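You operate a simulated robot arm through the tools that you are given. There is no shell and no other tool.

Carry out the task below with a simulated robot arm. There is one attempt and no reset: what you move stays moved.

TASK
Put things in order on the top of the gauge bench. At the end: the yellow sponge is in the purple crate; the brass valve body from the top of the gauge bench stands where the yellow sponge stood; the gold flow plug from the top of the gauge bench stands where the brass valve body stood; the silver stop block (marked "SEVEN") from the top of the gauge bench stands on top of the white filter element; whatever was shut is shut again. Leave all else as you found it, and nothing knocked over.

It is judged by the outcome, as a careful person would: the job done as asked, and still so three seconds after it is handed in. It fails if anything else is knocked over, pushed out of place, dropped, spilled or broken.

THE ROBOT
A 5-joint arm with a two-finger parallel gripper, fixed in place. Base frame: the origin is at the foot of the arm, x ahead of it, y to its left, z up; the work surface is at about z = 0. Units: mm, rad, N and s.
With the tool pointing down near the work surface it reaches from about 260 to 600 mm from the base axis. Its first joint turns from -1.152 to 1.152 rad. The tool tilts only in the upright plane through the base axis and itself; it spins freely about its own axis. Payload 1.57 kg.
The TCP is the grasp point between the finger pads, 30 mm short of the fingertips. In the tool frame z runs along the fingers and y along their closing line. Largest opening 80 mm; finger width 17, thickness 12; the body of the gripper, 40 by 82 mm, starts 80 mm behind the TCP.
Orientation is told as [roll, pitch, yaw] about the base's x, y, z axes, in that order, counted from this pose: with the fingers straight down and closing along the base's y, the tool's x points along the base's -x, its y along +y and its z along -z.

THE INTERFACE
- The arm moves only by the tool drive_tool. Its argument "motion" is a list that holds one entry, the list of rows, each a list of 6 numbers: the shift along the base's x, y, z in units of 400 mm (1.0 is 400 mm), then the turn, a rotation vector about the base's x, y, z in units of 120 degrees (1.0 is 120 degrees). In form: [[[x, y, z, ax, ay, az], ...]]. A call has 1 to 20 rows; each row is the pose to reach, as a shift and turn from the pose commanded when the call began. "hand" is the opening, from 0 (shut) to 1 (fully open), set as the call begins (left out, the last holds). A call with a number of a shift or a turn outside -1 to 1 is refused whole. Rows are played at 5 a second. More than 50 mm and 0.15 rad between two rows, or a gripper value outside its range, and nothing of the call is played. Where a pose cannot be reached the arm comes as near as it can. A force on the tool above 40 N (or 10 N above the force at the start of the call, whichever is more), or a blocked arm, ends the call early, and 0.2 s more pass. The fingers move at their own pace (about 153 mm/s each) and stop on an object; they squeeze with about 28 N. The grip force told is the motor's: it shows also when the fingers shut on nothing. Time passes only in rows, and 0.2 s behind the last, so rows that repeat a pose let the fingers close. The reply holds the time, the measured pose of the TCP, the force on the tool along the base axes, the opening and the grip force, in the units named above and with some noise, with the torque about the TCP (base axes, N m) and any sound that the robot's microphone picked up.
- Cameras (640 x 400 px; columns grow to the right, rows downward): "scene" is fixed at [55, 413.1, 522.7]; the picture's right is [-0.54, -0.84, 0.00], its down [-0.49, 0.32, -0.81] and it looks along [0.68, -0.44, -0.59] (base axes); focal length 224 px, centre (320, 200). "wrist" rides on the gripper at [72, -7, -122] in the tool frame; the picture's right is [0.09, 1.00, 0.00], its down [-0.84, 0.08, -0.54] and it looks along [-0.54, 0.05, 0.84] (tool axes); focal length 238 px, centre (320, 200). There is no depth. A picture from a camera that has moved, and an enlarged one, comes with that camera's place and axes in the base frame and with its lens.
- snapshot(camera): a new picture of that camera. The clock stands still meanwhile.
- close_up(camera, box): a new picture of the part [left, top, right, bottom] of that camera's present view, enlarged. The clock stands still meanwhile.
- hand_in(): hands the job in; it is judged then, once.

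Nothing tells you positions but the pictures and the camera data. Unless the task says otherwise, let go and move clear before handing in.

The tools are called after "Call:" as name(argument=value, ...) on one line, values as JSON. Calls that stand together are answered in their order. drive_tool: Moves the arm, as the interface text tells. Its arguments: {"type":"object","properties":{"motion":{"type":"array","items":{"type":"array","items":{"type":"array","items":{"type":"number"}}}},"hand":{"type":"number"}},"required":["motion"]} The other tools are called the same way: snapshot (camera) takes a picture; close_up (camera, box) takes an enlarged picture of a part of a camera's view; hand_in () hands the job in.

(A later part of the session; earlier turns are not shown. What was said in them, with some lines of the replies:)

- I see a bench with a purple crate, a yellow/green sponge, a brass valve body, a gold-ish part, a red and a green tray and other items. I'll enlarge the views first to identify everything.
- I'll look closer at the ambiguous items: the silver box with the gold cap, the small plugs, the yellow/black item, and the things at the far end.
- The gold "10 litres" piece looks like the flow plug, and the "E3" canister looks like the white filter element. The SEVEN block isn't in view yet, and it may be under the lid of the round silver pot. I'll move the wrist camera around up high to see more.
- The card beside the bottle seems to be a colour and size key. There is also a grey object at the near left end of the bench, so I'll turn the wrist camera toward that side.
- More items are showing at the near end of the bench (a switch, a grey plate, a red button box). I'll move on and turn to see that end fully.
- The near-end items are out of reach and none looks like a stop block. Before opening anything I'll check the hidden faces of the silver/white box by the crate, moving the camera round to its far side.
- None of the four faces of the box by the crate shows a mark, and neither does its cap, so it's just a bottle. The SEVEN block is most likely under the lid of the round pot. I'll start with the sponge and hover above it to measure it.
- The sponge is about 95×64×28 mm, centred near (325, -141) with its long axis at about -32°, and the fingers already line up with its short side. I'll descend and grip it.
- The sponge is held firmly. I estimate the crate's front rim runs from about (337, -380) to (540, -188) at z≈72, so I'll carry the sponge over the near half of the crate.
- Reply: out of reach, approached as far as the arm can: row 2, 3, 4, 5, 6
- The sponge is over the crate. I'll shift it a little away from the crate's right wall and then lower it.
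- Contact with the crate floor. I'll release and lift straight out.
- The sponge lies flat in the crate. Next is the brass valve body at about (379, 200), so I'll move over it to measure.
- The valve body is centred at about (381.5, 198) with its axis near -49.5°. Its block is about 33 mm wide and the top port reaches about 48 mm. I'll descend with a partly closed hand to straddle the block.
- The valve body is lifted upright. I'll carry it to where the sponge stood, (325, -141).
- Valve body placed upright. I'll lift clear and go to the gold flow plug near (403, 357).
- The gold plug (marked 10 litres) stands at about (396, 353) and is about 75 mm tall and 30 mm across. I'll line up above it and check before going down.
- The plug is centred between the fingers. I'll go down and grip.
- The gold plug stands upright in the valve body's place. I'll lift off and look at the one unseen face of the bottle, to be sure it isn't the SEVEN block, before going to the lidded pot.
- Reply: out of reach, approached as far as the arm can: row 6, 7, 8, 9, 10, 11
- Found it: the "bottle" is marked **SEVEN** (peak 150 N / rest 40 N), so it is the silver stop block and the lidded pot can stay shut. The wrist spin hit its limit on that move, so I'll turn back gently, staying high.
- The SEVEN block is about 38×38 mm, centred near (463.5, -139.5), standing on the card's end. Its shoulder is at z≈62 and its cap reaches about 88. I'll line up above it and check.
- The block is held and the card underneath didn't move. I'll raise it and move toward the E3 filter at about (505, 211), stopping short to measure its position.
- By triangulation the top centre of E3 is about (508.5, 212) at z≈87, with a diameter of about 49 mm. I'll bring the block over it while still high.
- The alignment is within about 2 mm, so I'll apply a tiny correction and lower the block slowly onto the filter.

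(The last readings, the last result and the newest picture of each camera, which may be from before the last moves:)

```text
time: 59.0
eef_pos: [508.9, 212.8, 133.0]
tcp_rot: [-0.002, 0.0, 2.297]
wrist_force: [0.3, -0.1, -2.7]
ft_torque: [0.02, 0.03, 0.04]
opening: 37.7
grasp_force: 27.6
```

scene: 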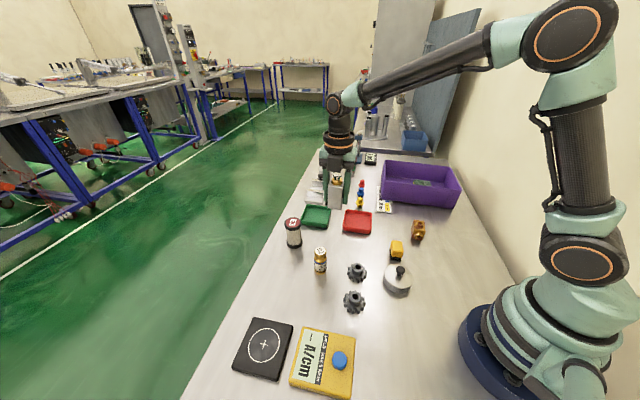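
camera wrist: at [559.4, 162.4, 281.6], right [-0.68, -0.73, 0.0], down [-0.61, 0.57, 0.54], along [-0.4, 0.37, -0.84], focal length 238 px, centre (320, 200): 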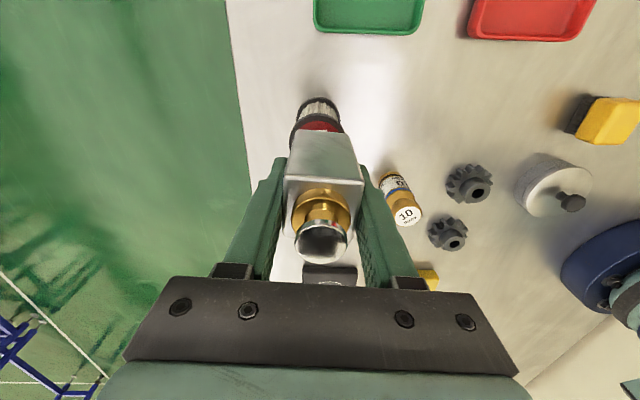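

Call:
drive_tool(motion=[[[0, 0, -0.003, 0, 0, 0], [0, 0, -0.005, 0, 0, 0]]])

Call:
close_up(camera="scene", box=[270, 185, 320, 245])

Call:
close_up(camera="wrist", box=[270, 80, 370, 170])

```text
time: 59.6
eef_pos: [508.7, 213.6, 130.6]
tcp_rot: [0.0, 0.0, 2.298]
wrist_force: [0.1, -0.1, -2.7]
ft_torque: [-0.03, 0.01, -0.01]
opening: 37.7
grasp_force: 27.8
```

```text
6.67 times, centred on (295, 215) of scene
camera zoom: at [55.0, 413.1, 522.7], right [-0.54, -0.84, 0.0], down [-0.49, 0.32, -0.81], along [0.68, -0.44, -0.59], focal length 1496 px, centre (487, 100)
```

zoom: 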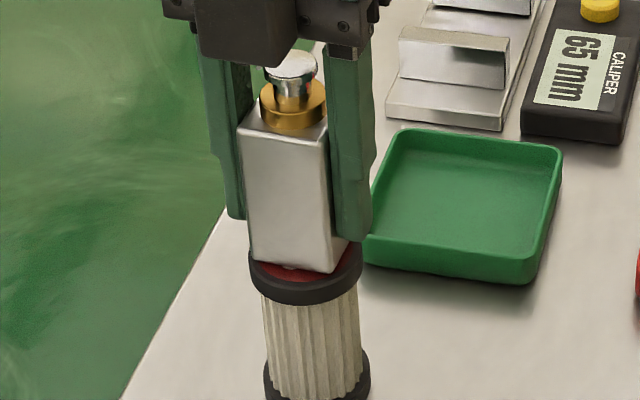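

```text
4.44 times, centred on (320, 125) of wrist
camera zoom: at [560.5, 164.4, 252.6], right [-0.68, -0.73, 0.0], down [-0.61, 0.57, 0.54], along [-0.4, 0.37, -0.84], focal length 1059 px, centre (320, 533)
```

zoom: 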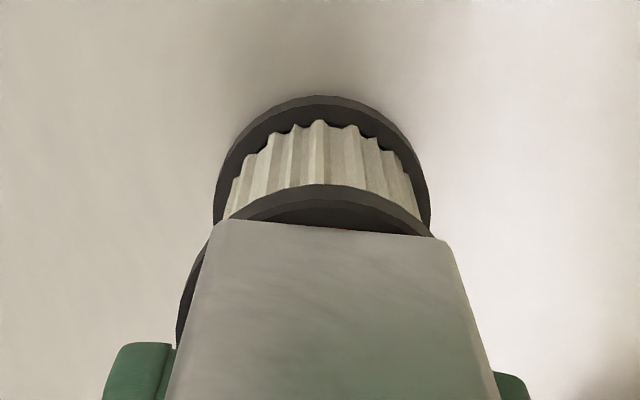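

Call:
drive_tool(motion=[[[0, 0, -0.003, 0, 0, 0], [0, 0, -0.005, 0, 0, 0]]])

```text
time: 60.2
eef_pos: [508.5, 213.0, 129.4]
tcp_rot: [-0.001, 0.0, 2.296]
wrist_force: [0.1, 0.5, -1.5]
ft_torque: [-0.02, 0.03, -0.02]
opening: 37.8
grasp_force: 27.6
```

Call:
drive_tool(motion=[[[0, 0, -0.0025, 0, 0, 0], [0, 0, -0.0025, 0, 0, 0]]])

```text
time: 60.8
eef_pos: [508.4, 213.0, 129.3]
tcp_rot: [-0.003, 0.0, 2.296]
wrist_force: [-3.0, -2.0, 8.5]
ft_torque: [-0.15, 0.18, -0.03]
opening: 37.5
grasp_force: 27.4
```

Contact made: the block is seated on the filter. I'll ease off slightly and then open the fingers.

Call:
drive_tool(motion=[[[0, 0, 0.0015, 0, 0, 0], [0, 0, 0.0015, 0, 0, 0]]])

Call:
close_up(camera="scene", box=[270, 185, 320, 255])

Call:
close_up(camera="wrist", box=[250, 80, 390, 270])

```text
time: 61.4
eef_pos: [509.9, 213.2, 129.8]
tcp_rot: [-0.002, -0.001, 2.3]
wrist_force: [-1.5, -1.3, 8.6]
ft_torque: [-0.11, 0.09, 0.04]
opening: 37.8
grasp_force: 27.5
```

```text
5.71 times, centred on (295, 220) of scene
camera zoom: at [55.0, 413.0, 522.7], right [-0.54, -0.84, 0.0], down [-0.49, 0.32, -0.81], along [0.68, -0.44, -0.59], focal length 1282 px, centre (463, 86)
```

zoom: 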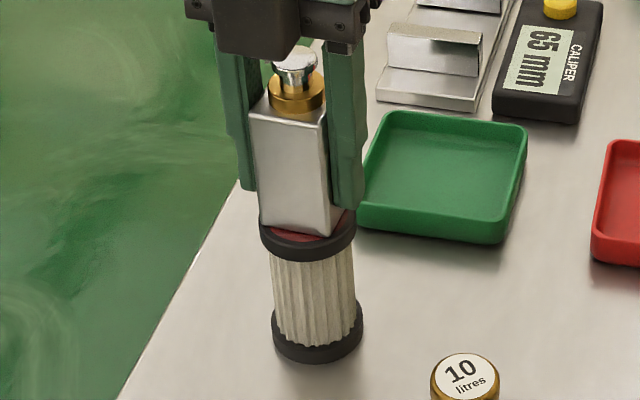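

```text
2.11 times, centred on (320, 175) of wrist
camera zoom: at [560.7, 164.4, 250.8], right [-0.68, -0.73, 0.0], down [-0.61, 0.57, 0.54], along [-0.4, 0.37, -0.84], focal length 502 px, centre (320, 253)
```

zoom: 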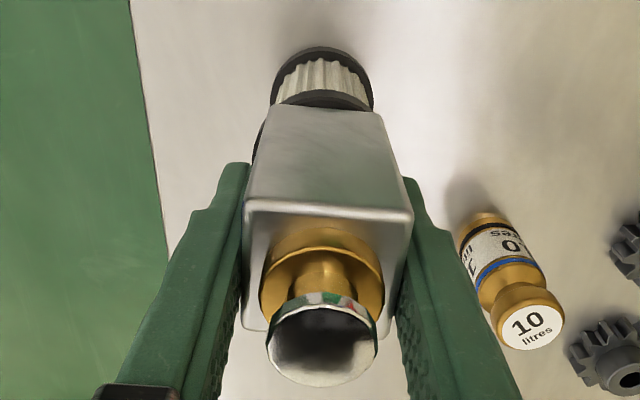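

Call:
drive_tool(motion=[[[0, 0, 0.0015, 0, 0, 0], [0, 0, 0.0015, 0, 0, 0]]])

```text
time: 62.0
eef_pos: [508.7, 213.7, 128.0]
tcp_rot: [-0.001, 0.001, 2.296]
wrist_force: [1.3, 0.4, 3.2]
ft_torque: [-0.01, -0.08, -0.02]
opening: 37.7
grasp_force: 27.8
```

Call:
drive_tool(motion=[[[0, 0, 0, 0, 0, 0], [0, 0, 0, 0, 0, 0], [0, 0, 0, 0, 0, 0], [0, 0, 0, 0, 0, 0]]], hand=0.8)

Call:
close_up(camera="scene", box=[260, 175, 330, 255])

Call:
close_up(camera="wrist", box=[230, 80, 410, 270])

```text
time: 63.0
eef_pos: [508.5, 213.3, 130.0]
tcp_rot: [0.001, 0.0, 2.297]
wrist_force: [0.0, -0.8, -0.1]
ft_torque: [-0.01, -0.01, 0.03]
opening: 63.9
grasp_force: 0.0
```

```text
5.00 times, centred on (295, 215) of scene
camera zoom: at [55.0, 413.1, 522.7], right [-0.54, -0.84, 0.0], down [-0.49, 0.32, -0.81], along [0.68, -0.44, -0.59], focal length 1122 px, centre (445, 125)
```

zoom: 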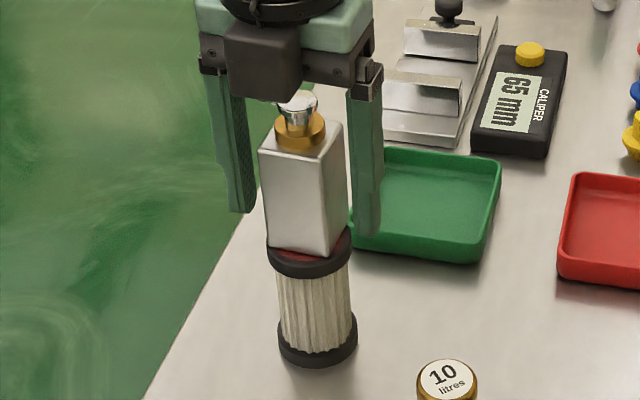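

```text
2.11 times, centred on (320, 175) of wrist
camera zoom: at [560.7, 164.5, 251.0], right [-0.68, -0.73, 0.0], down [-0.61, 0.57, 0.54], along [-0.4, 0.37, -0.84], focal length 502 px, centre (320, 253)
```

zoom: 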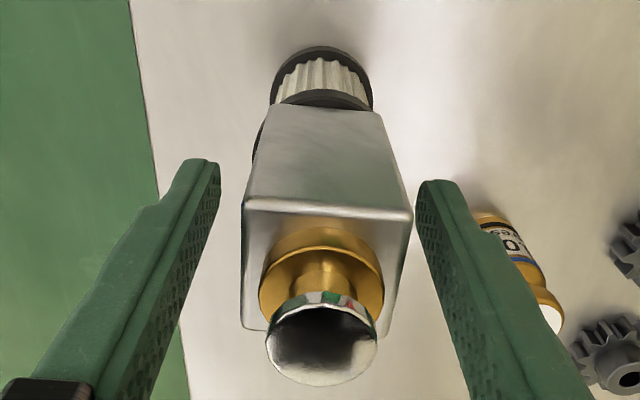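

The block stands stably on the filter with the fingers clear. I'll lift straight up.

Call:
drive_tool(motion=[[[0, 0, 0.03, 0, 0, 0], [0, 0, 0.09, 0, 0, 0], [0, 0, 0.15, 0, 0, 0], [0, 0, 0.22, 0, 0, 0], [0, 0, 0.28, 0, 0, 0]]])

Call:
snapshot(camera="scene")

Call:
snapshot(camera="wrist")

```text
time: 64.2
eef_pos: [510.1, 212.6, 241.3]
tcp_rot: [0.0, -0.001, 2.298]
wrist_force: [0.5, 0.8, -0.4]
ft_torque: [-0.01, -0.01, 0.02]
opening: 64.1
grasp_force: 0.1
```

```text
taken
```

scene: 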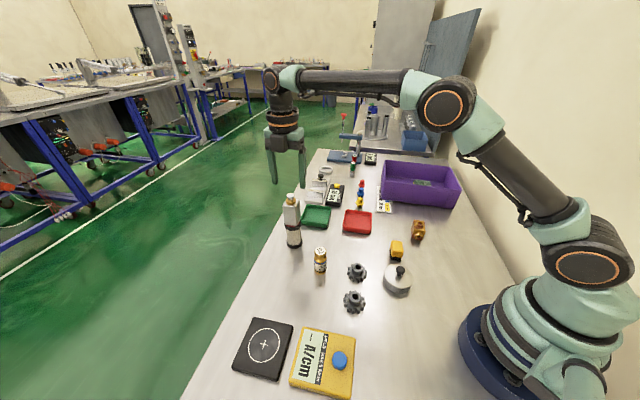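

```text
taken
camera wrist: at [560.6, 163.8, 363.2], right [-0.68, -0.73, 0.0], down [-0.61, 0.57, 0.54], along [-0.4, 0.37, -0.84], focal length 238 px, centre (320, 200)
```

wrist: 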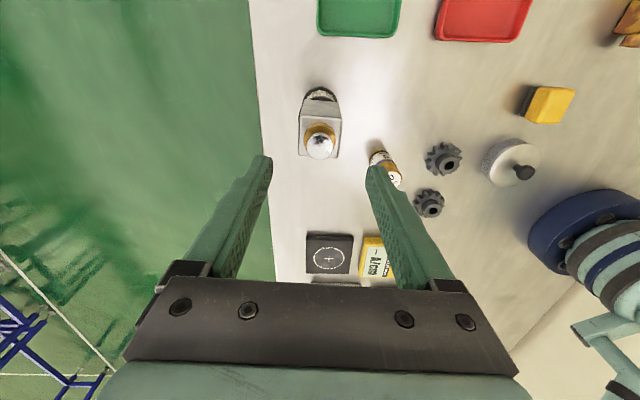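

Call:
drive_tool(motion=[[[-0.03, -0.03, 0.06, 0, 0, 0], [-0.09, -0.1, 0.1, 0, 0, 0], [-0.16, -0.18, 0.14, 0, 0, 0], [-0.23, -0.26, 0.18, 0, 0, 0], [-0.3, -0.34, 0.22, 0, 0, 0], [-0.37, -0.42, 0.26, 0, 0, 0], [-0.4, -0.45, 0.28, 0, 0, 0]]], hand=1)

Call:
snapshot(camera="scene")

Call:
snapshot(camera="wrist")

Call:
close_up(camera="scene", box=[280, 140, 480, 265])

Call:
close_up(camera="scene", box=[220, 210, 460, 360])

```text
time: 65.8
eef_pos: [350.2, 33.4, 354.2]
tcp_rot: [-0.001, 0.001, 2.3]
wrist_force: [-0.3, -0.8, -0.7]
ft_torque: [-0.02, 0.0, -0.01]
opening: 80.1
grasp_force: 0.0
```

```text
taken
```

scene: 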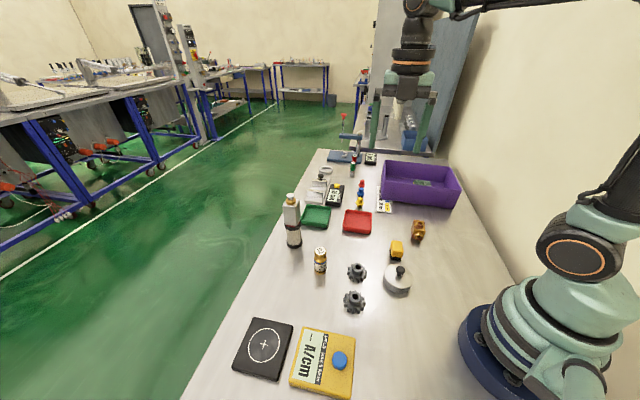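

```text
taken
camera wrist: at [401.3, -15.8, 475.9], right [-0.68, -0.73, 0.0], down [-0.61, 0.57, 0.54], along [-0.4, 0.37, -0.84], focal length 238 px, centre (320, 200)
```

wrist: 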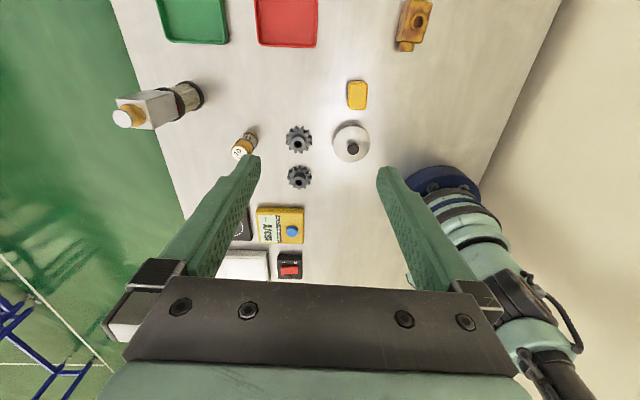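

```text
3.20 times, centred on (380, 202) of scene
camera zoom: at [55.0, 413.1, 522.7], right [-0.54, -0.84, 0.0], down [-0.49, 0.32, -0.81], along [0.68, -0.44, -0.59], focal length 718 px, centre (128, 192)
```

zoom: 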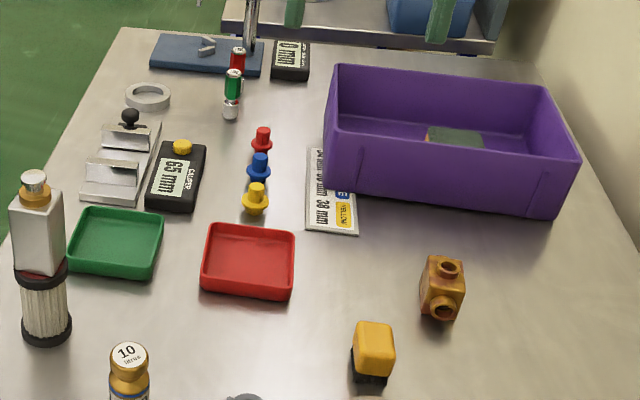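

```text
2.67 times, centred on (340, 285) of scene
camera zoom: at [55.0, 413.1, 522.7], right [-0.54, -0.84, 0.0], down [-0.49, 0.32, -0.81], along [0.68, -0.44, -0.59], focal length 598 px, centre (267, -27)
```

zoom: 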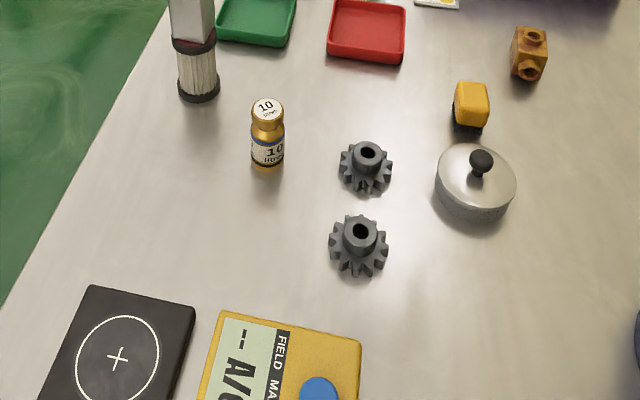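

Everything is where it should be:
- The sponge is in the crate.
- The valve body stands in the sponge's place, and the gold plug in the valve body's place.
- The SEVEN block stands on the E3 filter.
- I opened nothing, so the lidded pot is still shut. The other items look unmoved and the arm is clear.

I'm handing in now.

Call:
hand_in()

```text
The job is handed in.
```

The job is done and handed in, and the last pictures show everything upright with nothing else out of place:

- **Yellow sponge:** it lies flat in the purple crate.
- **Brass valve body:** it stands where the sponge was.
- **Gold flow plug:** it stands where the valve body was. I took this to be the gold piece labelled "10 litres", the only mainly gold-coloured item I saw on the bench.
- **Silver stop block:** it stands on top of the white filter element, the canister marked E3. It looked like a bottle until I found "SEVEN" on its far face.
- **Shut things:** I opened nothing. The lidded pot stayed shut throughout.
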